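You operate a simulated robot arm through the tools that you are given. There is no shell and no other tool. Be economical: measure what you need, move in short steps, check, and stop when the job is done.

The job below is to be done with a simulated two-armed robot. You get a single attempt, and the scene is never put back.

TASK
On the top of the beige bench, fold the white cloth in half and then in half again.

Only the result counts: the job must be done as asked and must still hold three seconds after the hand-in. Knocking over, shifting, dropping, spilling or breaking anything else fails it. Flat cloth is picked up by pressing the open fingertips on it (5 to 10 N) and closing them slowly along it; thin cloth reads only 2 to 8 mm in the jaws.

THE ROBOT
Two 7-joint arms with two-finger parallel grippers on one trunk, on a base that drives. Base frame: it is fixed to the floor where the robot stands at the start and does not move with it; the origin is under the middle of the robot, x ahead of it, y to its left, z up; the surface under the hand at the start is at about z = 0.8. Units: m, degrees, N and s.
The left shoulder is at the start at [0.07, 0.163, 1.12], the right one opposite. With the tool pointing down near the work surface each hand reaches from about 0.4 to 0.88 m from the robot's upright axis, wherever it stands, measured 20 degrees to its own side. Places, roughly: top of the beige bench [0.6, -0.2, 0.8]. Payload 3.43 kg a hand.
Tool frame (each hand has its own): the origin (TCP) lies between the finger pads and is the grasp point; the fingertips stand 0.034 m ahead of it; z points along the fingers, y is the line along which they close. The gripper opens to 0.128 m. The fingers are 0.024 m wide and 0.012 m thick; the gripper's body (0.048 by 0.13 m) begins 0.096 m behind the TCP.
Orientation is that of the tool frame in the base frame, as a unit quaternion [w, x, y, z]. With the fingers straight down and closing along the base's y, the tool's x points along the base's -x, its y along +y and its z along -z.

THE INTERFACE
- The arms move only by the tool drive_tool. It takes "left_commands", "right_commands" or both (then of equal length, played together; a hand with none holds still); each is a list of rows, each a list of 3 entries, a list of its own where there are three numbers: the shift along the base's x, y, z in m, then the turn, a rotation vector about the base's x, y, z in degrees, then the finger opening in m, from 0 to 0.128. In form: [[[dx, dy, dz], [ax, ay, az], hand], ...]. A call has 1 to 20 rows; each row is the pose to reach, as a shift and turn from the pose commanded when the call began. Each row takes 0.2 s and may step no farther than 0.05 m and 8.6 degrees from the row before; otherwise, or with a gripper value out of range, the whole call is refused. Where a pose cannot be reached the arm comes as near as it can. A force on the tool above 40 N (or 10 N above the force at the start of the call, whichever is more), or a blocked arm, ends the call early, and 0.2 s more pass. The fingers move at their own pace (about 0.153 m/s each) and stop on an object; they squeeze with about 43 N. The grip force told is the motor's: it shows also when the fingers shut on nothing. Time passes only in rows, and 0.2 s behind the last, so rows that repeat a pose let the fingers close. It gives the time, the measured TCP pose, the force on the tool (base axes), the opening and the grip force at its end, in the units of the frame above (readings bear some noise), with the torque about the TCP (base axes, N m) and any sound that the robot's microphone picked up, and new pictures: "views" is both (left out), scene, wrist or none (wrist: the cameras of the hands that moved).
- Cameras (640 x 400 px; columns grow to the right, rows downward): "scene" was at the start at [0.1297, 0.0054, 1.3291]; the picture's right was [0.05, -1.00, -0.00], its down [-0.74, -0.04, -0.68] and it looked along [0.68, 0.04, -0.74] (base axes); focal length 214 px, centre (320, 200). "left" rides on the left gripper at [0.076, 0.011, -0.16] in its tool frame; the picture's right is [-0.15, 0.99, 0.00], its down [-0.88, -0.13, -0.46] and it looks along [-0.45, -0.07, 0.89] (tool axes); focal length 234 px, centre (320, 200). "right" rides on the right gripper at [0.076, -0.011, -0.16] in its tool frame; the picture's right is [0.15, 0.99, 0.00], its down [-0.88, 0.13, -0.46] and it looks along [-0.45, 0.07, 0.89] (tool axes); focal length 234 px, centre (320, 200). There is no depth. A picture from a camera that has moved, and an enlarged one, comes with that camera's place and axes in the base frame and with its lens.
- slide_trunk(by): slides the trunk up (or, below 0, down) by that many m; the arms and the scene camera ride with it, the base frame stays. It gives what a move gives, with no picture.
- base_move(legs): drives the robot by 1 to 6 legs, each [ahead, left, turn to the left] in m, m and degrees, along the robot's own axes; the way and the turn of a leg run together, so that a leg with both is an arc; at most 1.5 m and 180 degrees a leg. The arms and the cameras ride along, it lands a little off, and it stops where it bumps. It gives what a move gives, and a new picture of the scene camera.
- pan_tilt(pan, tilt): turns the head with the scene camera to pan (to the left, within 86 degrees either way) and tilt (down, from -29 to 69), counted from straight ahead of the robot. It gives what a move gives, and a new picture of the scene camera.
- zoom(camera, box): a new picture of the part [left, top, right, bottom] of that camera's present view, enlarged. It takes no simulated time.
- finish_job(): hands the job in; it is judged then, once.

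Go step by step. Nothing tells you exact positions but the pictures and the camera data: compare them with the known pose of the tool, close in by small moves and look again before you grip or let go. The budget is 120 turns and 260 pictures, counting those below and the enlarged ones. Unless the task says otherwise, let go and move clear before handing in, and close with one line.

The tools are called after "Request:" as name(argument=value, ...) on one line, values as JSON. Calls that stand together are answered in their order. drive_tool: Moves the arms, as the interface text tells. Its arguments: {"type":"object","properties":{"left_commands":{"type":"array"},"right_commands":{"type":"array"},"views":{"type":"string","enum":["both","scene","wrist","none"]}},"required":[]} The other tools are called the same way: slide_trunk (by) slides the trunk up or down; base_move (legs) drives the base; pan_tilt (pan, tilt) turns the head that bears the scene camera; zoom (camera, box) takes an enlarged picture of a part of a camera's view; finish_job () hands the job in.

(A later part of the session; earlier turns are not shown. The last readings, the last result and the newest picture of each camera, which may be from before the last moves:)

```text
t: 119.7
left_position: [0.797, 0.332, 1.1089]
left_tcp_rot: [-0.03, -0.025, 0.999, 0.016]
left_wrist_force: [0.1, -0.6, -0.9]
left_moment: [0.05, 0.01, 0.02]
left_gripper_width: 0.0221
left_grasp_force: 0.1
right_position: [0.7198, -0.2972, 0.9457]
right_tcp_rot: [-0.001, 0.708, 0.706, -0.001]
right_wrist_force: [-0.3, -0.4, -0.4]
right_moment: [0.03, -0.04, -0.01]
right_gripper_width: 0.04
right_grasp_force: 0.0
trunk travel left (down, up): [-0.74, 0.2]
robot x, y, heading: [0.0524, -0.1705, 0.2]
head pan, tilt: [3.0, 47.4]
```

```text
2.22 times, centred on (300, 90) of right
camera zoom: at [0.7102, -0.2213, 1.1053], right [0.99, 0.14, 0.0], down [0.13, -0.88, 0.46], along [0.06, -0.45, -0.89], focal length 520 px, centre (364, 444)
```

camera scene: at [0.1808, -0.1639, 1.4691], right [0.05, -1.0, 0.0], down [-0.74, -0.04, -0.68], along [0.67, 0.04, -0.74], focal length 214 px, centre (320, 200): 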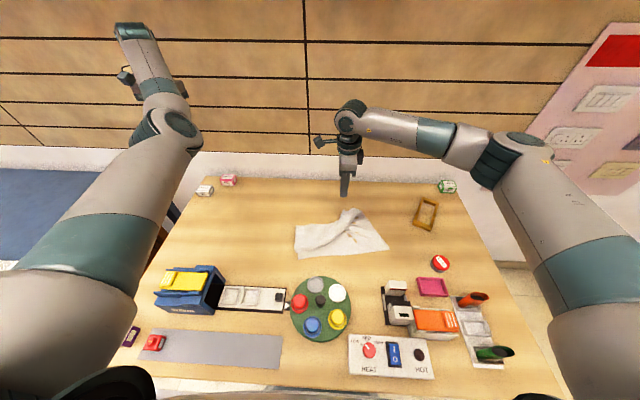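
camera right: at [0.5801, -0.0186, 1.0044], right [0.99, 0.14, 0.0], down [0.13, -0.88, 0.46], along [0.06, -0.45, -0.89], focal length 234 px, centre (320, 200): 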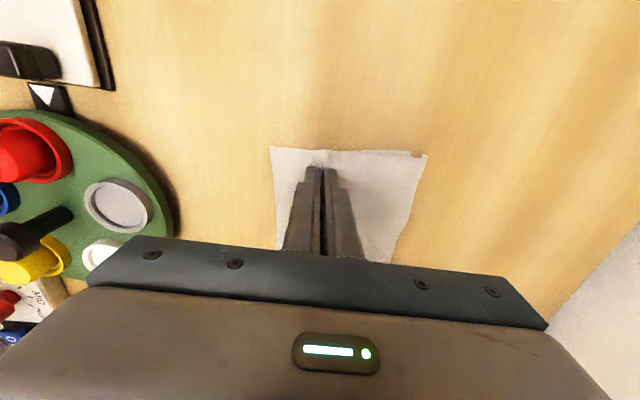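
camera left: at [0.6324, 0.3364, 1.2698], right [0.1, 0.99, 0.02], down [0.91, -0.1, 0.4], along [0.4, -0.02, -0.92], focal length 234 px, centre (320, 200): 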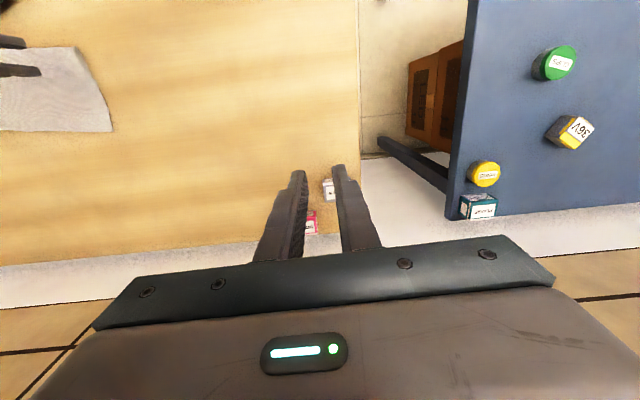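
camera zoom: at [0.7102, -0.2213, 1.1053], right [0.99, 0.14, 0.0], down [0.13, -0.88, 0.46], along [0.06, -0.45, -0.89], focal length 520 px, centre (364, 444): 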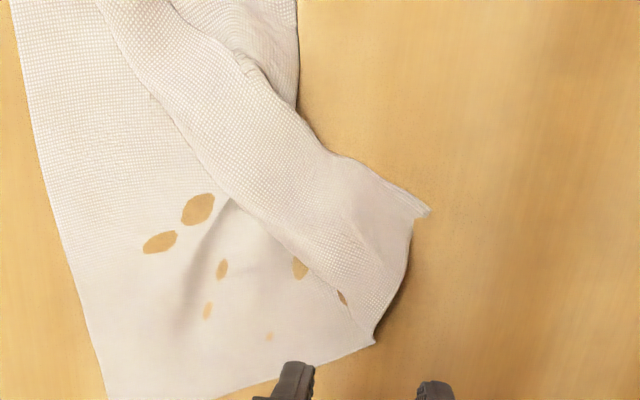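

The flap's free edge runs diagonally and ends at the far-right corner, about [0.727, −0.307]. I turn the hand about 41° so the fingers close across that edge, and come down over it.

Request:
drive_tool(right_commands=[[[0.003, 0.003, 0], [0, 0, 8], 0.045], [[0.006, 0.007, 0], [0, 0, 16], 0.045], [[0.009, 0.01, 0], [0, 0, 24], 0.045], [[0.012, 0.014, -0.01], [0, 0, 32], 0.045], [[0.012, 0.014, -0.025], [0, 0, 40], 0.045], [[0.012, 0.014, -0.045], [0, 0, 41], 0.045]], views="none")

Request:
zoom(camera="right", box=[160, 30, 480, 230])

```text
t: 121.1
left_position: [0.7964, 0.3344, 1.1078]
left_tcp_rot: [-0.031, -0.024, 0.999, 0.017]
left_wrist_force: [0.1, 0.6, 1.0]
left_moment: [-0.02, 0.02, 0.05]
left_gripper_width: 0.022
left_grasp_force: 0.0
right_position: [0.7321, -0.2803, 0.901]
right_tcp_rot: [0.002, 0.416, 0.909, -0.001]
right_wrist_force: [1.0, 0.4, 0.3]
right_moment: [-0.03, 0.03, -0.01]
right_gripper_width: 0.045
right_grasp_force: 0.0
trunk travel left (down, up): [-0.74, 0.2]
robot x, y, heading: [0.0452, -0.1714, 0.1]
head pan, tilt: [3.0, 47.4]
```

```text
2.00 times, centred on (320, 130) of right
camera zoom: at [0.6749, -0.2305, 1.0597], right [0.65, 0.76, 0.0], down [0.67, -0.58, 0.46], along [0.35, -0.3, -0.89], focal length 468 px, centre (320, 340)
```

zoom: 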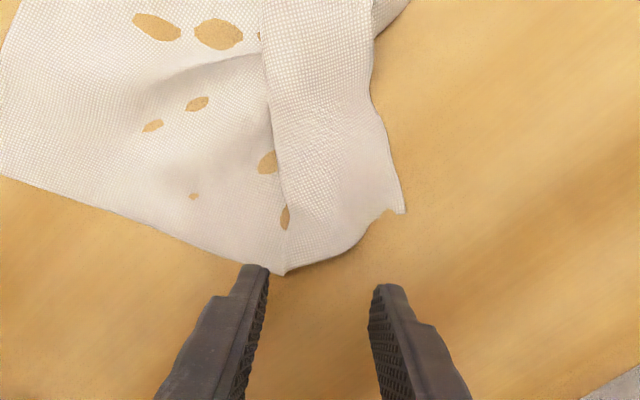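

A clear view: the free edge and corner sit between the fingers. I shift 9 mm inward along the edge and lower to contact.

Request:
drive_tool(right_commands=[[[-0.007, 0.006, -0.03], [0, 0, 0], 0.045], [[-0.007, 0.006, -0.05], [0, 0, 0], 0.045], [[-0.007, 0.006, -0.06], [0, 0, 0], 0.045], [[-0.007, 0.006, -0.064], [0, 0, 0], 0.045], [[-0.007, 0.006, -0.066], [0, 0, 0], 0.045], [[-0.007, 0.006, -0.067], [0, 0, 0], 0.045]], views="none")

Request:
zoom(camera="right", box=[200, 60, 440, 210])

```text
t: 122.5
left_position: [0.7954, 0.3348, 1.1094]
left_tcp_rot: [-0.03, -0.024, 0.999, 0.014]
left_wrist_force: [0.4, -0.4, 0.0]
left_moment: [0.01, -0.01, -0.01]
left_gripper_width: 0.0221
left_grasp_force: 0.1
right_position: [0.7245, -0.2751, 0.8351]
right_tcp_rot: [0.003, 0.417, 0.909, 0.0]
right_wrist_force: [-0.5, -1.1, 14.9]
right_moment: [-0.17, 0.22, 0.02]
right_gripper_width: 0.0452
right_grasp_force: 0.1
trunk travel left (down, up): [-0.74, 0.2]
robot x, y, heading: [0.0496, -0.1666, 0.1]
head pan, tilt: [3.0, 47.4]
```

```text
2.67 times, centred on (320, 135) of right
camera zoom: at [0.6668, -0.2243, 0.9945], right [0.65, 0.76, 0.0], down [0.67, -0.58, 0.46], along [0.35, -0.3, -0.89], focal length 624 px, centre (320, 373)
```

zoom: 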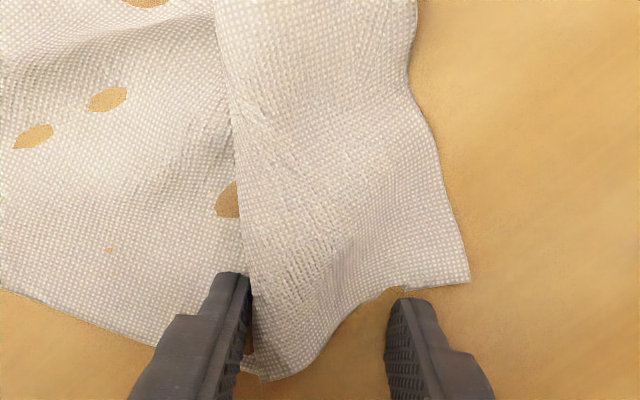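

The outer finger is right at the edge, but the inner one is just off the flap. I lift, slide 2 cm along the edge, and press again.

Request:
drive_tool(right_commands=[[[0, 0, 0.02], [0, 0, 0], 0.045], [[-0.014, 0.014, 0.02], [-0.26, 0.3, 0], 0.045], [[-0.014, 0.014, 0.008], [-0.26, 0.3, 0], 0.045], [[-0.014, 0.014, 0.002], [-0.26, 0.3, 0], 0.045], [[-0.014, 0.014, 0], [-0.26, 0.3, 0], 0.045], [[-0.014, 0.014, -0.001], [-0.26, 0.3, 0], 0.045]], views="none")

Request:
zoom(camera="right", box=[200, 60, 440, 210])

```text
t: 123.9
left_position: [0.7943, 0.3339, 1.1094]
left_tcp_rot: [-0.03, -0.024, 0.999, 0.016]
left_wrist_force: [-0.1, -1.1, 0.3]
left_moment: [0.01, 0.03, 0.02]
left_gripper_width: 0.0221
left_grasp_force: 0.0
right_position: [0.7105, -0.2614, 0.8352]
right_tcp_rot: [0.002, 0.417, 0.909, -0.003]
right_wrist_force: [0.9, -3.4, 19.9]
right_moment: [0.4, -0.38, -0.11]
right_gripper_width: 0.0446
right_grasp_force: 0.0
trunk travel left (down, up): [-0.74, 0.2]
robot x, y, heading: [0.0512, -0.1684, -0.0]
head pan, tilt: [3.0, 47.4]
```

```text
2.67 times, centred on (320, 135) of right
camera zoom: at [0.6537, -0.21, 0.9946], right [0.66, 0.76, 0.0], down [0.67, -0.58, 0.46], along [0.35, -0.3, -0.89], focal length 624 px, centre (320, 373)
```

zoom: 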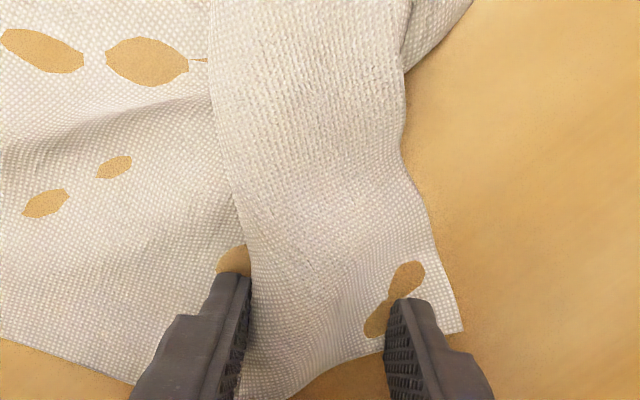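

Both are placed now. I level slightly and close slowly.

Request:
drive_tool(right_commands=[[[0, 0, 0], [0.24, -0.28, 0], 0.045], [[0, 0, 0], [0.24, -0.28, 0], 0.041], [[0, 0, 0], [0.24, -0.28, 0], 0.037], [[0, 0, 0], [0.24, -0.28, 0], 0.033], [[0, 0, 0], [0.24, -0.28, 0], 0.029], [[0, 0, 0], [0.24, -0.28, 0], 0.025], [[0, 0, 0], [0.24, -0.28, 0], 0.021], [[0, 0, 0], [0.24, -0.28, 0], 0.017], [[0, 0, 0], [0.24, -0.28, 0], 0.013], [[0, 0, 0], [0.24, -0.28, 0], 0.009], [[0, 0, 0], [0.24, -0.28, 0], 0.005], [[0, 0, 0], [0.24, -0.28, 0], 0.0], [[0, 0, 0], [0.24, -0.28, 0], 0.0], [[-0.005, -0.005, 0.02], [0.24, -0.28, 0], 0.0], [[-0.015, -0.012, 0.045], [0.24, -0.28, 0], 0.0]], views="none")

Request:
zoom(camera="right", box=[160, 30, 480, 230])

```text
t: 127.1
left_position: [0.7945, 0.3339, 1.1082]
left_tcp_rot: [-0.03, -0.024, 0.999, 0.016]
left_wrist_force: [-0.9, 0.5, 0.1]
left_moment: [-0.02, -0.05, -0.01]
left_gripper_width: 0.022
left_grasp_force: 0.0
right_position: [0.6936, -0.2745, 0.8766]
right_tcp_rot: [0.001, 0.417, 0.909, -0.002]
right_wrist_force: [0.5, 1.1, 0.1]
right_moment: [-0.01, -0.01, 0.03]
right_gripper_width: 0.0021
right_grasp_force: 37.0
trunk travel left (down, up): [-0.74, 0.2]
robot x, y, heading: [0.0531, -0.1686, 0.2]
head pan, tilt: [3.0, 47.4]
```

```text
2.00 times, centred on (320, 130) of right
camera zoom: at [0.6361, -0.2226, 1.0362], right [0.65, 0.76, 0.0], down [0.67, -0.58, 0.46], along [0.35, -0.3, -0.89], focal length 468 px, centre (320, 340)
```

zoom: 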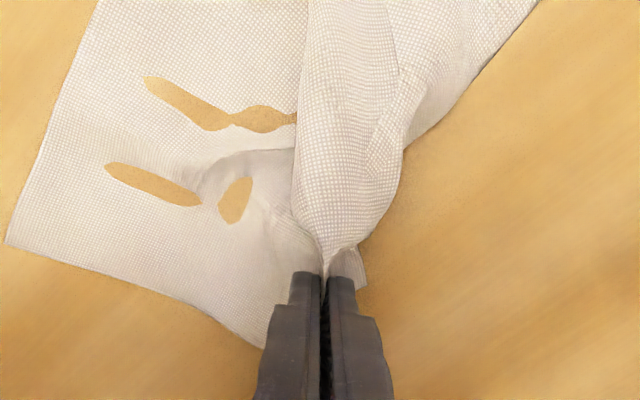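

Gripped (2.1 mm). I carry this corner toward the near-right corner at about [0.565, −0.367] and check it before lowering.

Request:
drive_tool(right_commands=[[[-0.01, -0.01, 0.025], [0, 0, 0], 0], [[-0.035, -0.02, 0.04], [0, 0, 0], 0], [[-0.065, -0.035, 0.04], [0, 0, 0], 0], [[-0.095, -0.05, 0.03], [0, 0, 0], 0], [[-0.118, -0.063, 0.01], [0, 0, 0], 0], [[-0.118, -0.063, -0.01], [0, 0, 0], 0]], views="none")

Request:
zoom(camera="scene", box=[260, 170, 440, 290])

Request:
zoom(camera="right", box=[80, 0, 480, 250])

```text
t: 128.5
left_position: [0.7979, 0.334, 1.1073]
left_tcp_rot: [-0.031, -0.024, 0.999, 0.015]
left_wrist_force: [-0.1, -0.3, -0.3]
left_moment: [0.01, -0.01, -0.01]
left_gripper_width: 0.0219
left_grasp_force: 0.0
right_position: [0.5779, -0.336, 0.8657]
right_tcp_rot: [0.001, 0.418, 0.909, -0.002]
right_wrist_force: [-1.1, -0.3, 0.6]
right_moment: [0.0, -0.01, 0.03]
right_gripper_width: 0.0021
right_grasp_force: 36.7
trunk travel left (down, up): [-0.74, 0.2]
robot x, y, heading: [0.052, -0.1723, -0.1]
head pan, tilt: [3.0, 47.4]
```

```text
3.33 times, centred on (350, 230) of scene
camera zoom: at [0.181, -0.1628, 1.4691], right [0.05, -1.0, 0.0], down [-0.74, -0.04, -0.68], along [0.67, 0.04, -0.74], focal length 715 px, centre (220, 100)
```

zoom: 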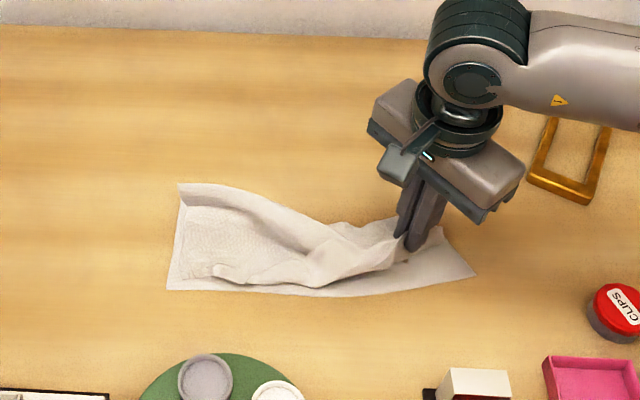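

```text
1.60 times, centred on (280, 125) of right
camera zoom: at [0.5209, -0.2848, 1.0263], right [0.65, 0.76, 0.0], down [0.67, -0.58, 0.46], along [0.35, -0.3, -0.89], focal length 375 px, centre (384, 320)
```

zoom: 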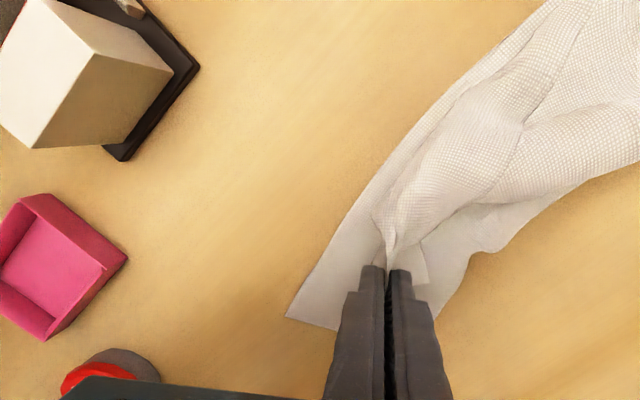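

The top layer has come over well. I pull a little more toward the near-right corner (now at [0.555, −0.404]), which also straightens the edge, then lower and release.

Request:
drive_tool(right_commands=[[[-0.006, -0.015, 0], [0, 0, 0], 0], [[-0.014, -0.03, 0], [0, 0, 0], 0], [[-0.02, -0.045, -0.005], [0, 0, 0], 0], [[-0.02, -0.045, -0.018], [0, 0, 0], 0], [[-0.02, -0.045, -0.026], [0, 0, 0], 0], [[-0.02, -0.045, -0.026], [0, 0, 0], 0.012], [[-0.02, -0.045, -0.026], [0, 0, 0], 0.025], [[-0.02, -0.045, 0.0], [0, 0, 0], 0.025], [[-0.02, -0.045, 0.04], [0, 0, 0], 0.025], [[0.0, -0.05, 0.08], [0, 0, 0], 0.025], [[0.02, -0.05, 0.11], [0, 0, 0], 0.025], [[0.05, -0.06, 0.14], [0, 0, 0], 0.025]], views="scene")

Request:
zoom(camera="scene", box=[290, 200, 410, 280])

```text
t: 131.1
left_position: [0.7977, 0.3341, 1.1081]
left_tcp_rot: [-0.031, -0.024, 0.999, 0.016]
left_wrist_force: [0.1, -0.4, 0.6]
left_moment: [0.0, 0.01, 0.02]
left_gripper_width: 0.0218
left_grasp_force: 0.1
right_position: [0.6284, -0.3954, 1.0083]
right_tcp_rot: [0.002, 0.418, 0.909, -0.001]
right_wrist_force: [-0.4, -0.1, 0.0]
right_moment: [0.0, 0.0, -0.01]
right_gripper_width: 0.0249
right_grasp_force: 0.0
trunk travel left (down, up): [-0.74, 0.2]
robot x, y, heading: [0.0493, -0.1682, 0.2]
head pan, tilt: [3.0, 47.4]
camera scene: at [0.1805, -0.163, 1.469], right [0.05, -1.0, 0.0], down [-0.74, -0.04, -0.68], along [0.67, 0.04, -0.74], focal length 214 px, centre (320, 200)
```

scene: 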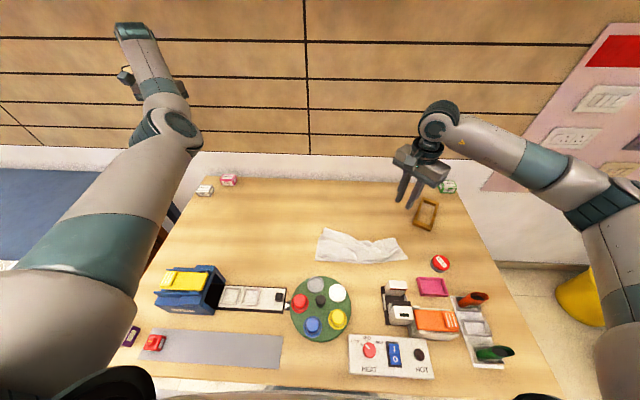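

```text
5.00 times, centred on (350, 240) of scene
camera zoom: at [0.1805, -0.163, 1.469], right [0.05, -1.0, 0.0], down [-0.74, -0.04, -0.68], along [0.67, 0.04, -0.74], focal length 1072 px, centre (170, 0)
```

zoom: 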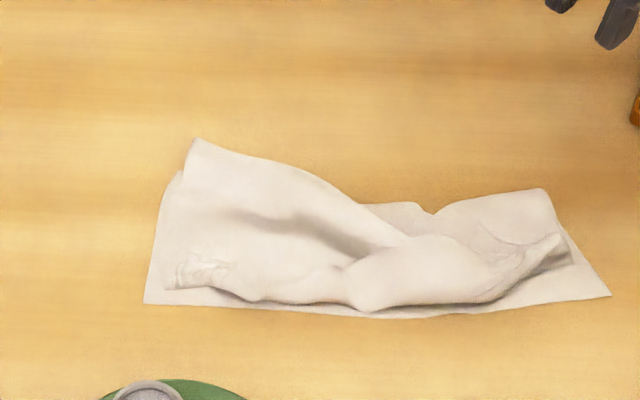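

The first fold is roughly there but puffy at the right. I inspect it from the wrist camera.

Request:
zoom(camera="right", box=[200, 0, 600, 250])

```text
1.60 times, centred on (400, 125) of right
camera zoom: at [0.5714, -0.3447, 1.1671], right [0.65, 0.76, 0.0], down [0.67, -0.58, 0.46], along [0.34, -0.3, -0.89], focal length 375 px, centre (192, 320)
```

zoom: 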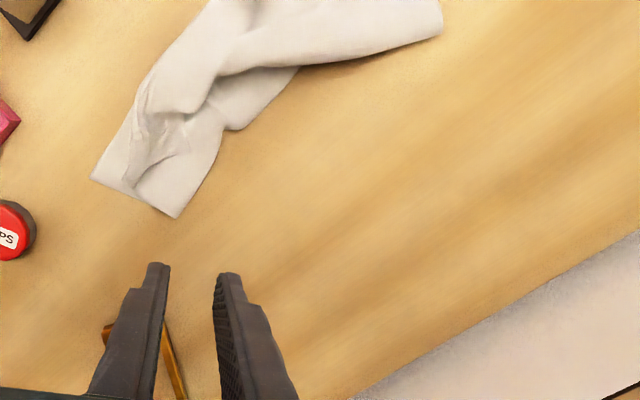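

Request:
drive_tool(right_commands=[[[0.01, 0.01, 0], [0, 0, 8], 0.05], [[0.02, 0.02, -0.01], [0, 0, 16], 0.05], [[0.03, 0.03, -0.02], [0, 0, 24], 0.05], [[0.035, 0.035, -0.03], [0, 0, 32], 0.05], [[0.035, 0.035, -0.045], [0, 0, 40], 0.05], [[0.035, 0.035, -0.06], [0, 0, 49], 0.05]], views="none")

Request:
zoom(camera="right", box=[200, 0, 520, 200])

```text
refused: row 6 steps farther than a row can; nothing moved
```

```text
2.00 times, centred on (360, 100) of right
camera zoom: at [0.5714, -0.3447, 1.1671], right [0.65, 0.76, 0.0], down [0.67, -0.58, 0.46], along [0.34, -0.3, -0.89], focal length 468 px, centre (240, 400)
```

zoom: 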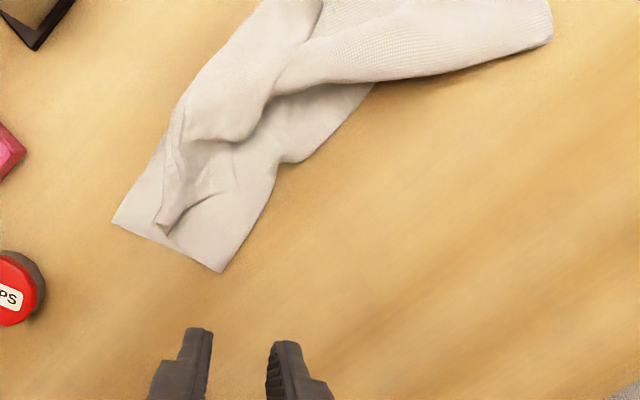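

The top-right corner's pinched tip stands at about [0.56, −0.41], and the lower layer there is too short (9 cm). I regrip that tip with the current hand angle, to re-lay this side.

Request:
drive_tool(right_commands=[[[-0.02, -0.002, -0.03], [0, 0, 0], 0.05], [[-0.045, -0.004, -0.06], [0, 0, 0], 0.05], [[-0.069, -0.007, -0.09], [0, 0, 0], 0.05], [[-0.069, -0.007, -0.12], [0, 0, 0], 0.05]], views="none")

Request:
zoom(camera="right", box=[160, 30, 480, 230])

```text
t: 132.1
left_position: [0.7977, 0.3335, 1.108]
left_tcp_rot: [-0.031, -0.024, 0.999, 0.015]
left_wrist_force: [0.4, -0.1, -0.6]
left_moment: [-0.01, -0.02, -0.02]
left_gripper_width: 0.0219
left_grasp_force: 0.2
right_position: [0.5582, -0.4031, 0.8859]
right_tcp_rot: [0.0, 0.417, 0.909, -0.001]
right_wrist_force: [0.6, -0.5, 0.6]
right_moment: [0.0, 0.03, 0.0]
right_gripper_width: 0.0504
right_grasp_force: 0.1
trunk travel left (down, up): [-0.74, 0.2]
robot x, y, heading: [0.0504, -0.1717, 0.3]
head pan, tilt: [3.0, 47.4]
```

```text
2.00 times, centred on (320, 130) of right
camera zoom: at [0.5013, -0.3523, 1.0461], right [0.65, 0.76, 0.0], down [0.67, -0.58, 0.46], along [0.35, -0.3, -0.89], focal length 468 px, centre (320, 340)
```

zoom: 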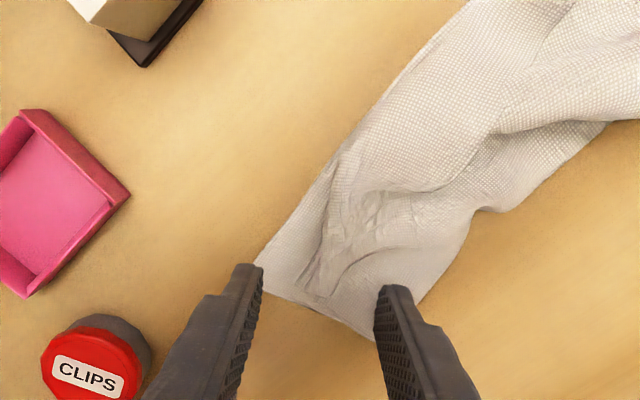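

The pucker is between the fingers. I lower and close.

Request:
drive_tool(right_commands=[[[0, 0, -0.03], [0, 0, 0], 0.05], [[0, 0, -0.044], [0, 0, 0], 0.05], [[0, 0, -0.048], [0, 0, 0], 0.045], [[0, 0, -0.048], [0, 0, 0], 0.038], [[0, 0, -0.048], [0, 0, 0], 0.03], [[0, 0, -0.048], [0, 0, 0], 0.022], [[0, 0, -0.048], [0, 0, 0], 0.014], [[0, 0, -0.048], [0, 0, 0], 0.006], [[0, 0, -0.048], [0, 0, 0], 0], [[0, 0, -0.048], [0, 0, 0], 0], [[0.0, 0, -0.02], [0, 0, 0], 0], [[0.015, 0, 0.01], [0, 0, 0], 0], [[0.04, 0, 0.03], [0, 0, 0], 0]], views="none")

Request:
zoom(camera="right", box=[80, 0, 560, 300])

Request:
zoom(camera="scene", box=[290, 190, 440, 290])

```text
t: 134.9
left_position: [0.7978, 0.3345, 1.1089]
left_tcp_rot: [-0.031, -0.024, 0.999, 0.015]
left_wrist_force: [0.0, 0.4, 0.1]
left_moment: [0.03, 0.04, 0.01]
left_gripper_width: 0.022
left_grasp_force: 0.0
right_position: [0.5986, -0.4025, 0.9165]
right_tcp_rot: [0.001, 0.418, 0.909, -0.002]
right_wrist_force: [-0.1, 0.1, 0.7]
right_moment: [-0.01, -0.01, 0.0]
right_gripper_width: 0.0023
right_grasp_force: 36.9
trunk travel left (down, up): [-0.74, 0.2]
robot x, y, heading: [0.0486, -0.1683, 0.0]
head pan, tilt: [3.0, 47.4]
```

```text
1.33 times, centred on (320, 150) of right
camera zoom: at [0.5421, -0.352, 1.0764], right [0.65, 0.76, 0.0], down [0.67, -0.58, 0.46], along [0.34, -0.3, -0.89], focal length 312 px, centre (320, 267)
```

zoom: 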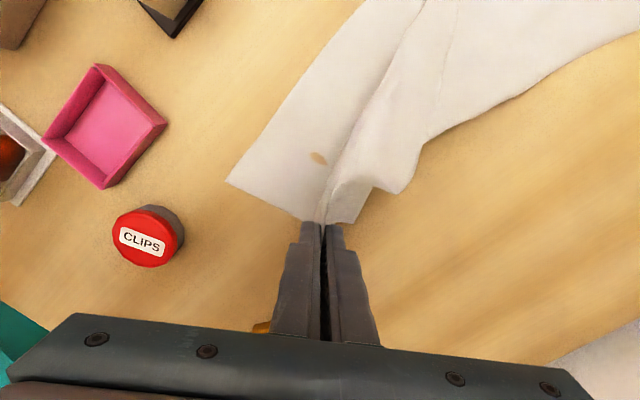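

```text
4.00 times, centred on (365, 240) of scene
camera zoom: at [0.181, -0.1626, 1.469], right [0.05, -1.0, 0.0], down [-0.74, -0.04, -0.68], along [0.67, 0.04, -0.74], focal length 858 px, centre (140, 40)
```

zoom: 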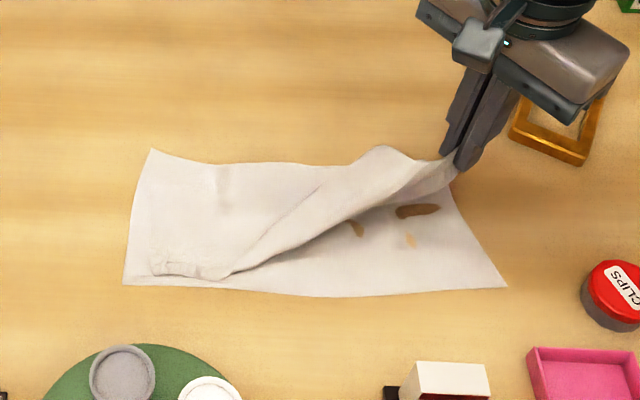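

That straightened it beautifully. I carry the corner ahead to lay out the lower layer, then bring it back over to the near-right corner at [0.523, −0.449].

Request:
drive_tool(right_commands=[[[0.03, -0.007, 0.005], [0, 0, 0], 0], [[0.06, -0.014, 0.008], [0, 0, 0], 0], [[0.085, -0.02, 0.008], [0, 0, 0], 0], [[0.105, -0.023, 0.005], [0, 0, 0], 0], [[0.105, -0.023, 0.005], [0, 0, 0], 0], [[0.08, -0.024, 0.022], [0, 0, 0], 0], [[0.05, -0.025, 0.03], [0, 0, 0], 0], [[0.02, -0.026, 0.025], [0, 0, 0], 0], [[-0.01, -0.027, 0.008], [0, 0, 0], 0], [[-0.035, -0.028, -0.015], [0, 0, 0], 0], [[-0.055, -0.03, -0.04], [0, 0, 0], 0], [[-0.058, -0.03, -0.055], [0, 0, 0], 0]], views="none")

Request:
zoom(camera="scene", box=[290, 190, 440, 290])

```text
t: 137.5
left_position: [0.7965, 0.3333, 1.1066]
left_tcp_rot: [-0.031, -0.024, 0.999, 0.016]
left_wrist_force: [-0.1, 0.4, 0.4]
left_moment: [0.01, -0.02, 0.01]
left_gripper_width: 0.022
left_grasp_force: 0.2
right_position: [0.5409, -0.4336, 0.8611]
right_tcp_rot: [0.001, 0.417, 0.909, -0.001]
right_wrist_force: [0.1, -0.2, 0.3]
right_moment: [0.02, -0.02, -0.02]
right_gripper_width: 0.002
right_grasp_force: 36.9
trunk travel left (down, up): [-0.74, 0.2]
robot x, y, heading: [0.0493, -0.1695, -0.2]
head pan, tilt: [3.0, 47.4]
```

```text
4.00 times, centred on (365, 240) of scene
camera zoom: at [0.1803, -0.163, 1.4691], right [0.05, -1.0, 0.0], down [-0.74, -0.04, -0.68], along [0.68, 0.04, -0.74], focal length 858 px, centre (140, 40)
```

zoom: 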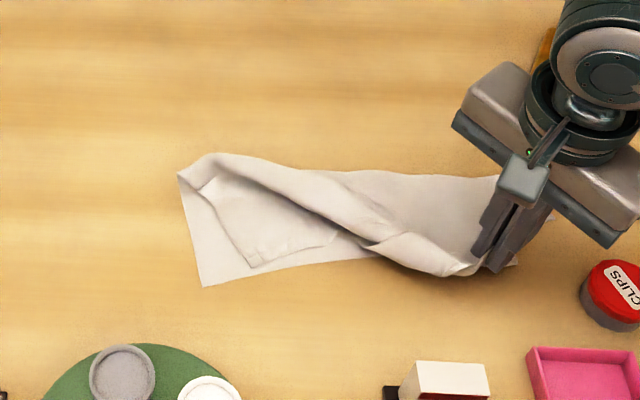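

The right corner is in place over the near-right corner, though the cloth swung a bit. I set it down, release, and look at the result.

Request:
drive_tool(right_commands=[[[0, 0.004, -0.012], [0, 0, 0], 0], [[0, 0.004, -0.021], [0, 0, 0], 0], [[0, 0.004, -0.021], [0, 0, 0], 0.012], [[0, 0.004, -0.021], [0, 0, 0], 0.03], [[0, 0.004, 0.01], [0, 0, 0], 0.03], [[0, 0.004, 0.05], [0, 0, 0], 0.03], [[0.02, 0.0, 0.09], [0, 0, 0], 0.03], [[0.05, -0.01, 0.12], [0, 0, 0], 0.03], [[0.09, -0.01, 0.14], [0, 0, 0], 0.03]], views="none")

Request:
zoom(camera="scene", box=[290, 200, 430, 290])

```text
t: 139.5
left_position: [0.7978, 0.3347, 1.1071]
left_tcp_rot: [-0.03, -0.023, 0.999, 0.016]
left_wrist_force: [0.1, -0.1, -0.2]
left_moment: [0.0, 0.02, 0.02]
left_gripper_width: 0.022
left_grasp_force: 0.1
right_position: [0.6321, -0.4423, 1.0032]
right_tcp_rot: [0.0, 0.417, 0.909, -0.001]
right_wrist_force: [-0.1, -0.8, 0.1]
right_moment: [-0.03, 0.03, 0.01]
right_gripper_width: 0.03
right_grasp_force: 0.2
trunk travel left (down, up): [-0.74, 0.2]
robot x, y, heading: [0.0555, -0.1715, -0.1]
head pan, tilt: [3.0, 47.4]
```

```text
4.44 times, centred on (360, 245) of scene
camera zoom: at [0.1816, -0.162, 1.4689], right [0.05, -1.0, 0.0], down [-0.74, -0.04, -0.68], along [0.67, 0.04, -0.74], focal length 953 px, centre (142, 0)
```

zoom: 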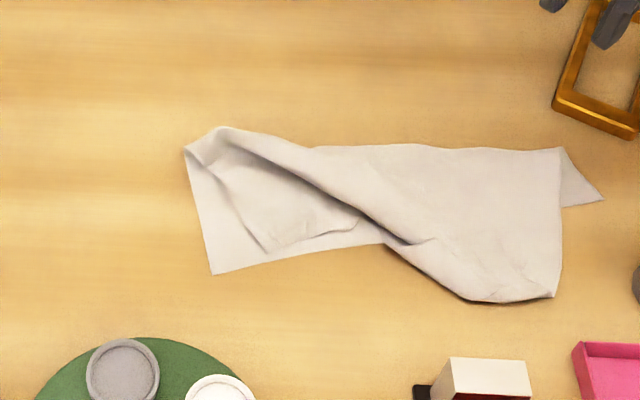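

The lower layer's near-right corner was dragged out to about [0.59, −0.50] and peeks out on the right. I press closed fingertips on that exposed bit and drag it back under, toward [0.52, −0.45].

Request:
drive_tool(right_commands=[[[-0.01, -0.015, -0.04], [0, 0, 0], 0], [[-0.02, -0.03, -0.08], [0, 0, 0], 0], [[-0.032, -0.047, -0.12], [0, 0, 0], 0], [[-0.032, -0.047, -0.15], [0, 0, 0], 0], [[-0.032, -0.047, -0.164], [0, 0, 0], 0], [[-0.032, -0.047, -0.169], [0, 0, 0], 0], [[-0.032, -0.047, -0.17], [0, 0, 0], 0]], views="none")

Request:
zoom(camera="right", box=[160, 30, 480, 230])

```text
t: 141.1
left_position: [0.7959, 0.3347, 1.1086]
left_tcp_rot: [-0.03, -0.024, 0.999, 0.015]
left_wrist_force: [1.3, -0.5, 0.3]
left_moment: [-0.01, 0.01, 0.03]
left_gripper_width: 0.0223
left_grasp_force: 0.1
right_position: [0.5982, -0.49, 0.836]
right_tcp_rot: [0.004, 0.417, 0.909, 0.0]
right_wrist_force: [0.1, -2.1, 21.8]
right_moment: [0.22, -0.07, 0.01]
right_gripper_width: 0.0001
right_grasp_force: 32.4
trunk travel left (down, up): [-0.74, 0.2]
robot x, y, heading: [0.05, -0.1676, 0.2]
head pan, tilt: [3.0, 47.4]
```

```text
2.00 times, centred on (320, 130) of right
camera zoom: at [0.5406, -0.4384, 0.9945], right [0.65, 0.76, 0.0], down [0.67, -0.58, 0.46], along [0.35, -0.3, -0.89], focal length 468 px, centre (320, 340)
```

zoom: 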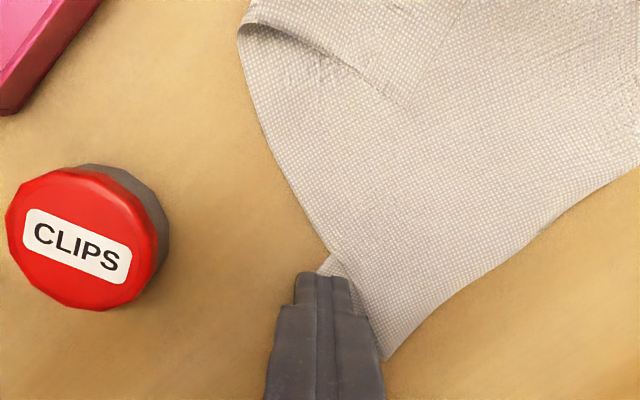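

Request:
drive_tool(right_commands=[[[-0.016, 0.011, 0], [0, 0, 0], 0], [[-0.032, 0.022, 0], [0, 0, 0], 0], [[-0.048, 0.033, 0], [0, 0, 0], 0], [[-0.064, 0.044, 0], [0, 0, 0], 0], [[-0.064, 0.044, 0.03], [0, 0, 0], 0], [[-0.05, 0.02, 0.07], [0, 0, 0], 0], [[-0.03, 0.0, 0.11], [0, 0, 0], 0], [[0, 0, 0.14], [0, 0, 0], 0.03], [[0.03, 0, 0.17], [0, 0, 0], 0.03]], views="none")

Request:
zoom(camera="scene", box=[290, 200, 430, 290])

```text
t: 141.9
left_position: [0.7957, 0.3353, 1.1069]
left_tcp_rot: [-0.031, -0.023, 0.999, 0.014]
left_wrist_force: [-0.5, -0.2, 0.0]
left_moment: [0.01, 0.0, 0.0]
left_gripper_width: 0.0218
left_grasp_force: 0.0
right_position: [0.5505, -0.4547, 0.8348]
right_tcp_rot: [0.004, 0.417, 0.909, 0.001]
right_wrist_force: [-4.1, 0.9, 17.9]
right_moment: [0.32, 0.13, 0.08]
right_gripper_width: 0.0
right_grasp_force: 33.2
trunk travel left (down, up): [-0.74, 0.2]
robot x, y, heading: [0.0523, -0.1684, 0.2]
head pan, tilt: [3.0, 47.4]
stopped in row 4 (right hand): the force on the tool passed its limit at 41 N (the readings are from after the stop); the commanded pose is now the measured one
```

```text
4.44 times, centred on (360, 245) of scene
camera zoom: at [0.1784, -0.1624, 1.4689], right [0.05, -1.0, 0.0], down [-0.73, -0.04, -0.68], along [0.68, 0.04, -0.74], focal length 953 px, centre (142, 0)
```

zoom: 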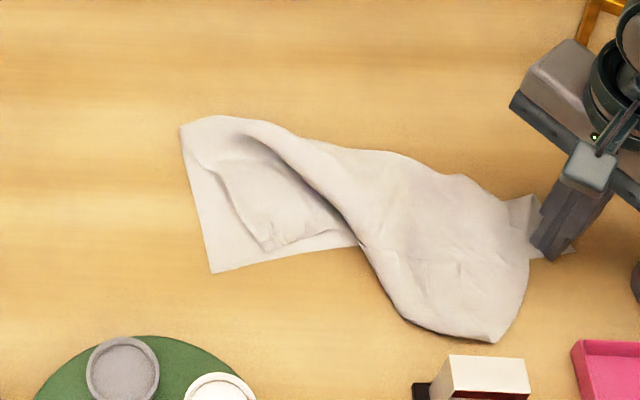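

Both layers moved together, so dragging alone won't separate them. I lift the hand and go for the top-right corner (about [0.475, −0.393]) to pick it up and lay it properly.

Request:
drive_tool(right_commands=[[[0, 0, 0.04], [0, 0, 0], 0.0], [[0, 0.01, 0.08], [0, 0, 0], 0.02], [[-0.02, 0.03, 0.1], [0, 0, 0], 0.045], [[-0.04, 0.055, 0.1], [0, 0, 0], 0.045], [[-0.047, 0.067, 0.08], [0, 0, 0], 0.045], [[-0.047, 0.067, 0.065], [0, 0, 0], 0.045]], views="none")

Request:
zoom(camera="right", box=[160, 30, 480, 230])

```text
t: 143.3
left_position: [0.797, 0.3334, 1.1088]
left_tcp_rot: [-0.031, -0.024, 0.999, 0.015]
left_wrist_force: [-0.4, 0.3, 0.0]
left_moment: [-0.01, 0.01, -0.01]
left_gripper_width: 0.0219
left_grasp_force: 0.1
right_position: [0.5064, -0.3896, 0.8986]
right_tcp_rot: [0.002, 0.417, 0.909, 0.0]
right_wrist_force: [0.2, 0.5, 0.9]
right_moment: [-0.03, 0.02, 0.02]
right_gripper_width: 0.0452
right_grasp_force: 0.1
trunk travel left (down, up): [-0.74, 0.2]
robot x, y, heading: [0.0464, -0.1693, 0.1]
head pan, tilt: [3.0, 47.4]
```

```text
2.00 times, centred on (320, 130) of right
camera zoom: at [0.4474, -0.3385, 1.0574], right [0.66, 0.76, 0.0], down [0.67, -0.58, 0.46], along [0.35, -0.3, -0.89], focal length 468 px, centre (320, 340)
```

zoom: 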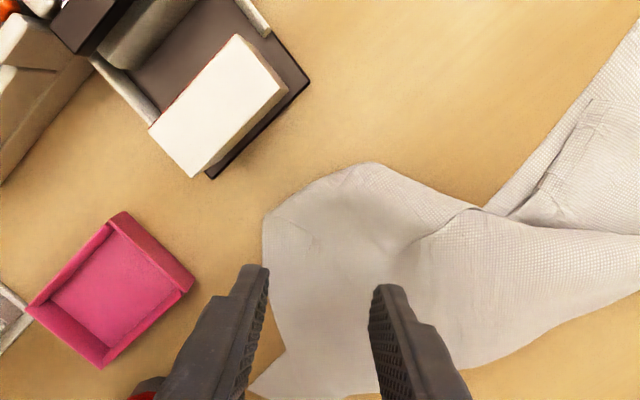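

Request:
drive_tool(right_commands=[[[-0.0085, -0.002, -0.03], [0, 0, 0], 0.045], [[-0.0085, -0.002, -0.052], [0, 0, 0], 0.045], [[-0.0085, -0.002, -0.06], [0, 0, 0], 0.045], [[-0.0085, -0.002, -0.063], [0, 0, 0], 0.045], [[-0.0085, -0.002, -0.065], [0, 0, 0], 0.045]], views="none")

Request:
zoom(camera="right", box=[200, 60, 440, 210])

```text
t: 144.6
left_position: [0.7956, 0.3337, 1.1095]
left_tcp_rot: [-0.03, -0.024, 0.999, 0.014]
left_wrist_force: [-0.3, -1.5, -0.9]
left_moment: [0.0, -0.02, 0.0]
left_gripper_width: 0.0221
left_grasp_force: 0.0
right_position: [0.4951, -0.3909, 0.8353]
right_tcp_rot: [0.004, 0.417, 0.909, 0.001]
right_wrist_force: [0.3, -0.4, 15.8]
right_moment: [0.21, -0.15, -0.04]
right_gripper_width: 0.0444
right_grasp_force: 0.0
trunk travel left (down, up): [-0.74, 0.2]
robot x, y, heading: [0.0514, -0.1699, 0.2]
head pan, tilt: [3.0, 47.4]
```

```text
2.67 times, centred on (320, 135) of right
camera zoom: at [0.4377, -0.3402, 0.9944], right [0.65, 0.76, 0.0], down [0.67, -0.58, 0.46], along [0.35, -0.3, -0.89], focal length 624 px, centre (320, 373)
```

zoom: 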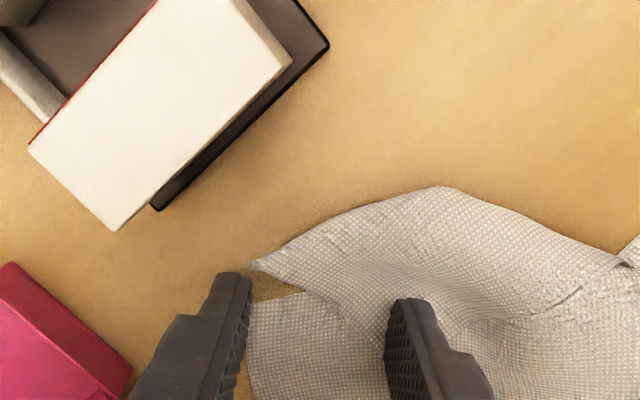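

Request:
drive_tool(right_commands=[[[0, 0, 0], [0.12, -0.14, 0], 0.045], [[0, 0, 0], [0.12, -0.14, 0], 0.041], [[0, 0, 0], [0.12, -0.14, 0], 0.037], [[0, 0, 0], [0.12, -0.14, 0], 0.033], [[0, 0, 0], [0.12, -0.14, 0], 0.029], [[0, 0, 0], [0.12, -0.14, 0], 0.025], [[0, 0, 0], [0.12, -0.14, 0], 0.021], [[0, 0, 0], [0.12, -0.14, 0], 0.017], [[0, 0, 0], [0.12, -0.14, 0], 0.012], [[0, 0, 0], [0.12, -0.14, 0], 0.006], [[0, 0, 0], [0.12, -0.14, 0], 0.0], [[0, 0, 0], [0.12, -0.14, 0], 0.0], [[0.005, -0.003, 0.03], [0.12, -0.14, 0], 0.0], [[0.02, -0.01, 0.06], [0.12, -0.14, 0], 0.0], [[0.04, -0.02, 0.08], [0.12, -0.14, 0], 0.0]], views="none")

Request:
zoom(camera="scene", box=[290, 200, 430, 290])

```text
t: 147.8
left_position: [0.7967, 0.3333, 1.1076]
left_tcp_rot: [-0.031, -0.024, 0.999, 0.016]
left_wrist_force: [0.4, -0.3, -1.0]
left_moment: [-0.01, 0.03, -0.02]
left_gripper_width: 0.0219
left_grasp_force: 0.1
right_position: [0.5378, -0.4119, 0.9118]
right_tcp_rot: [0.004, 0.417, 0.909, 0.001]
right_wrist_force: [0.4, 0.4, 0.0]
right_moment: [0.03, 0.02, 0.01]
right_gripper_width: 0.0019
right_grasp_force: 37.1
trunk travel left (down, up): [-0.74, 0.2]
robot x, y, heading: [0.0523, -0.1662, 0.2]
head pan, tilt: [3.0, 47.4]
```

```text
4.44 times, centred on (360, 245) of scene
camera zoom: at [0.1812, -0.1634, 1.4689], right [0.05, -1.0, 0.0], down [-0.74, -0.04, -0.68], along [0.67, 0.04, -0.74], focal length 953 px, centre (142, 0)
```

zoom: 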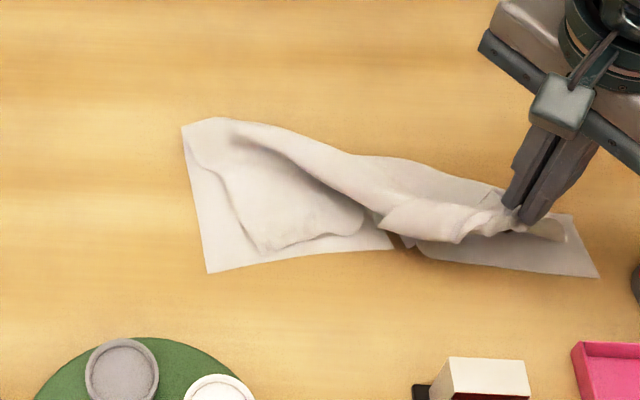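

I hold just the top-right corner again. I lay the lower layer out ahead more gently this time, then bring the corner back to [0.55, −0.468], just inside the near-right corner.

Request:
drive_tool(right_commands=[[[0.03, -0.015, 0.012], [0, 0, 0], 0], [[0.065, -0.028, 0.013], [0, 0, 0], 0], [[0.1, -0.04, 0.01], [0, 0, 0], 0], [[0.13, -0.047, 0.0], [0, 0, 0], 0], [[0.145, -0.05, -0.006], [0, 0, 0], 0], [[0.145, -0.05, -0.006], [0, 0, 0], 0], [[0.125, -0.052, 0.018], [0, 0, 0], 0], [[0.09, -0.054, 0.028], [0, 0, 0], 0], [[0.06, -0.055, 0.02], [0, 0, 0], 0], [[0.035, -0.056, 0.0], [0, 0, 0], 0], [[0.02, -0.056, -0.025], [0, 0, 0], 0], [[0.013, -0.056, -0.05], [0, 0, 0], 0]], views="none")

Request:
zoom(camera="scene", box=[290, 200, 430, 290])

```text
t: 150.3
left_position: [0.7966, 0.3343, 1.1077]
left_tcp_rot: [-0.031, -0.023, 0.999, 0.016]
left_wrist_force: [-0.5, -0.2, 0.3]
left_moment: [0.02, -0.02, 0.03]
left_gripper_width: 0.0219
left_grasp_force: 0.0
right_position: [0.5497, -0.4674, 0.862]
right_tcp_rot: [0.004, 0.417, 0.909, 0.003]
right_wrist_force: [0.3, -0.3, -0.3]
right_moment: [0.02, -0.03, 0.02]
right_gripper_width: 0.0019
right_grasp_force: 36.7
trunk travel left (down, up): [-0.74, 0.2]
robot x, y, heading: [0.0512, -0.1682, -0.0]
head pan, tilt: [3.0, 47.4]
```

```text
4.44 times, centred on (360, 245) of scene
camera zoom: at [0.1804, -0.1634, 1.4692], right [0.05, -1.0, 0.0], down [-0.74, -0.04, -0.68], along [0.68, 0.04, -0.74], focal length 953 px, centre (142, 0)
```

zoom: 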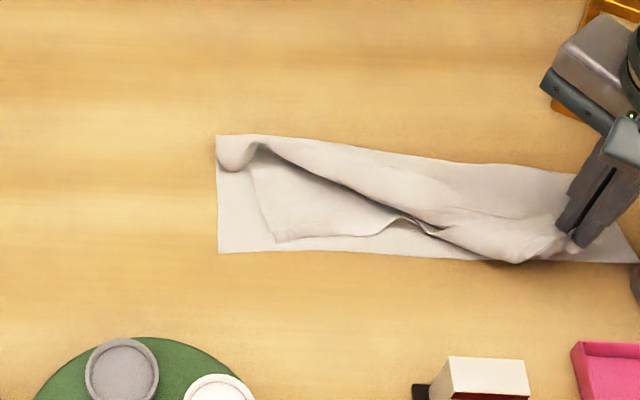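

Now the lower layer is a clean rectangle and the top edge lies along it. I release this corner here; the top-left corner then needs a pull of about 4–5 cm to the left.

Request:
drive_tool(right_commands=[[[0, 0, -0.012], [0, 0, 0], 0], [[0, 0, -0.022], [0, 0, 0], 0], [[0, 0, -0.022], [0, 0, 0], 0.012], [[0, 0, -0.022], [0, 0, 0], 0.03], [[0, 0, 0.01], [0, 0, 0], 0.03], [[0, 0, 0.05], [0, 0, 0], 0.03], [[0, 0.03, 0.08], [0, 0, -5], 0.04], [[0, 0.07, 0.09], [0, 0, -13], 0.045], [[0, 0.11, 0.09], [0, 0, -21], 0.045], [[0, 0.15, 0.09], [0, 0, -29], 0.045], [[0, 0.19, 0.09], [0, 0, -37], 0.045], [[0, 0.21, 0.075], [0, 0, -41], 0.045], [[0, 0.22, 0.06], [0, 0, -41], 0.045]], views="none")

Request:
zoom(camera="right", box=[160, 20, 480, 220])

Request:
zoom(camera="scene", box=[290, 200, 450, 290])

```text
t: 153.2
left_position: [0.7965, 0.3337, 1.1081]
left_tcp_rot: [-0.03, -0.024, 0.999, 0.015]
left_wrist_force: [-0.2, -0.1, 0.2]
left_moment: [0.0, -0.01, 0.02]
left_gripper_width: 0.022
left_grasp_force: 0.0
right_position: [0.5493, -0.2467, 0.924]
right_tcp_rot: [0.004, 0.71, 0.705, 0.0]
right_wrist_force: [1.0, -0.2, -0.5]
right_moment: [0.0, 0.03, 0.0]
right_gripper_width: 0.0452
right_grasp_force: 0.0
trunk travel left (down, up): [-0.74, 0.2]
robot x, y, heading: [0.0526, -0.1663, 0.1]
head pan, tilt: [3.0, 47.4]
```

```text
2.00 times, centred on (320, 120) of right
camera zoom: at [0.539, -0.1695, 1.0825], right [0.99, 0.14, 0.01], down [0.12, -0.88, 0.46], along [0.07, -0.46, -0.89], focal length 468 px, centre (320, 360)
```

zoom: 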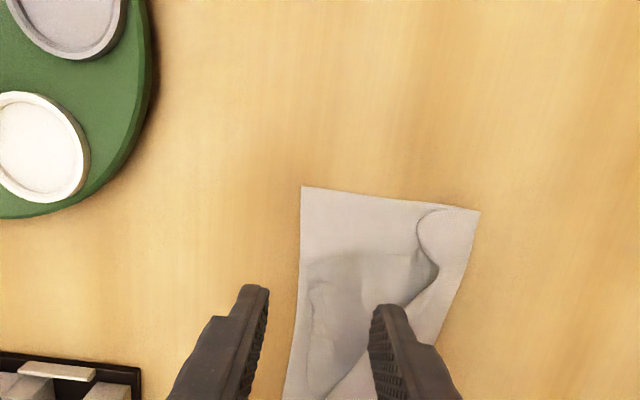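

```text
4.00 times, centred on (370, 245) of scene
camera zoom: at [0.1805, -0.1628, 1.4691], right [0.05, -1.0, 0.0], down [-0.74, -0.04, -0.68], along [0.68, 0.04, -0.74], focal length 858 px, centre (120, 20)
```

zoom: 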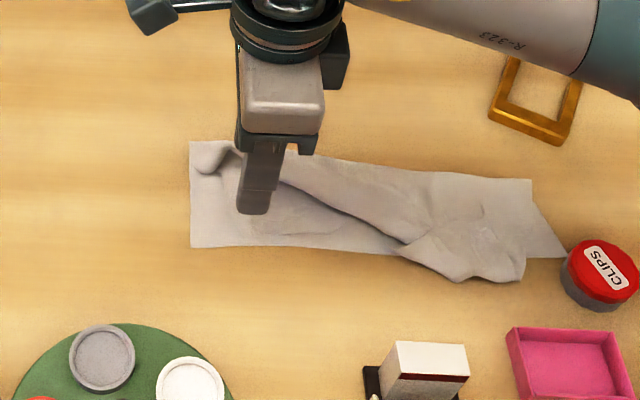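

The top-left corner lies at about [0.549, −0.264] and belongs at near-left [0.536, −0.206]. I take it with the fingers straddling its near edge.

Request:
drive_tool(right_commands=[[[0.012, -0.015, -0.02], [0, 0, 0], 0.045], [[0.0235, -0.032, -0.045], [0, 0, 0], 0.045], [[0.0235, -0.032, -0.07], [0, 0, 0], 0.045], [[0.0235, -0.032, -0.082], [0, 0, 0], 0.045], [[0.0235, -0.032, -0.087], [0, 0, 0], 0.045], [[0.0235, -0.032, -0.0895], [0, 0, 0], 0.045]], views="none")

Request:
zoom(camera="right", box=[200, 60, 440, 210])

```text
t: 154.6
left_position: [0.7954, 0.3333, 1.1099]
left_tcp_rot: [-0.031, -0.024, 0.999, 0.014]
left_wrist_force: [-0.5, 0.1, 0.0]
left_moment: [0.0, -0.01, 0.02]
left_gripper_width: 0.0219
left_grasp_force: 0.1
right_position: [0.5733, -0.28, 0.8359]
right_tcp_rot: [0.005, 0.709, 0.706, 0.002]
right_wrist_force: [1.3, -1.4, 14.8]
right_moment: [0.05, -0.02, 0.02]
right_gripper_width: 0.0448
right_grasp_force: 0.0
trunk travel left (down, up): [-0.74, 0.2]
robot x, y, heading: [0.0501, -0.1671, 0.2]
head pan, tilt: [3.0, 47.4]
```

```text
2.67 times, centred on (320, 135) of right
camera zoom: at [0.5617, -0.2024, 0.9952], right [0.99, 0.14, 0.01], down [0.12, -0.88, 0.46], along [0.07, -0.46, -0.89], focal length 624 px, centre (320, 373)
```

zoom: 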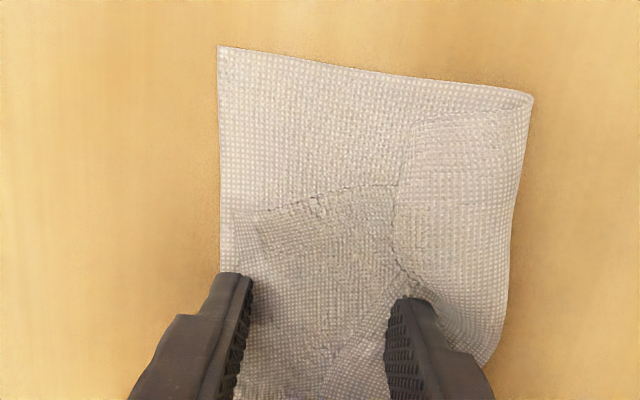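

Well placed and level. Closing.

Request:
drive_tool(right_commands=[[[0, 0, -0.0005], [0, 0, 0], 0.045], [[0, 0, -0.0005], [0, 0, 0], 0.041], [[0, 0, -0.0005], [0, 0, 0], 0.037], [[0, 0, -0.0005], [0, 0, 0], 0.033], [[0, 0, -0.0005], [0, 0, 0], 0.029], [[0, 0, -0.0005], [0, 0, 0], 0.025], [[0, 0, -0.0005], [0, 0, 0], 0.021], [[0, 0, -0.0005], [0, 0, 0], 0.017], [[0, 0, -0.0005], [0, 0, 0], 0.012], [[0, 0, -0.0005], [0, 0, 0], 0.006], [[0, 0, -0.0005], [0, 0, 0], 0.0], [[0, 0, -0.0005], [0, 0, 0], 0.0], [[0, 0, 0.02], [0, 0, 0], 0.0], [[0, 0.01, 0.045], [0, 0, 0], 0.0]], views="none")

Request:
zoom(camera="right", box=[160, 20, 480, 220])

```text
t: 157.6
left_position: [0.7961, 0.3341, 1.1085]
left_tcp_rot: [-0.029, -0.024, 0.999, 0.015]
left_wrist_force: [-0.3, 0.2, 0.2]
left_moment: [-0.04, -0.01, -0.01]
left_gripper_width: 0.0218
left_grasp_force: 0.0
right_position: [0.5708, -0.2685, 0.8782]
right_tcp_rot: [0.005, 0.709, 0.705, -0.001]
right_wrist_force: [0.6, 1.1, -0.4]
right_moment: [-0.04, 0.0, 0.0]
right_gripper_width: 0.0002
right_grasp_force: 32.8
trunk travel left (down, up): [-0.74, 0.2]
robot x, y, heading: [0.0486, -0.1684, -0.1]
head pan, tilt: [3.0, 47.4]
```

```text
2.00 times, centred on (320, 120) of right
camera zoom: at [0.5608, -0.1916, 1.0374], right [0.99, 0.14, 0.0], down [0.12, -0.88, 0.46], along [0.07, -0.46, -0.89], focal length 468 px, centre (320, 360)
```

zoom: 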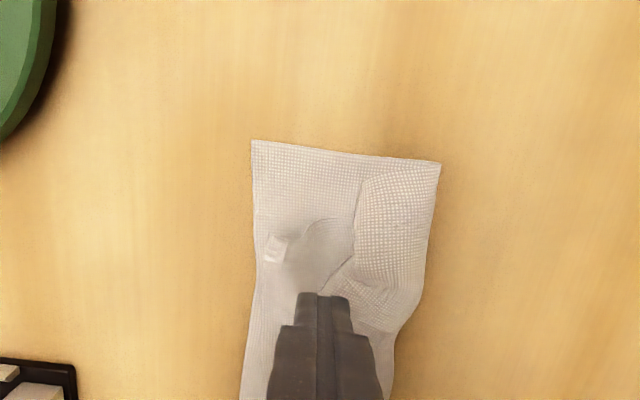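

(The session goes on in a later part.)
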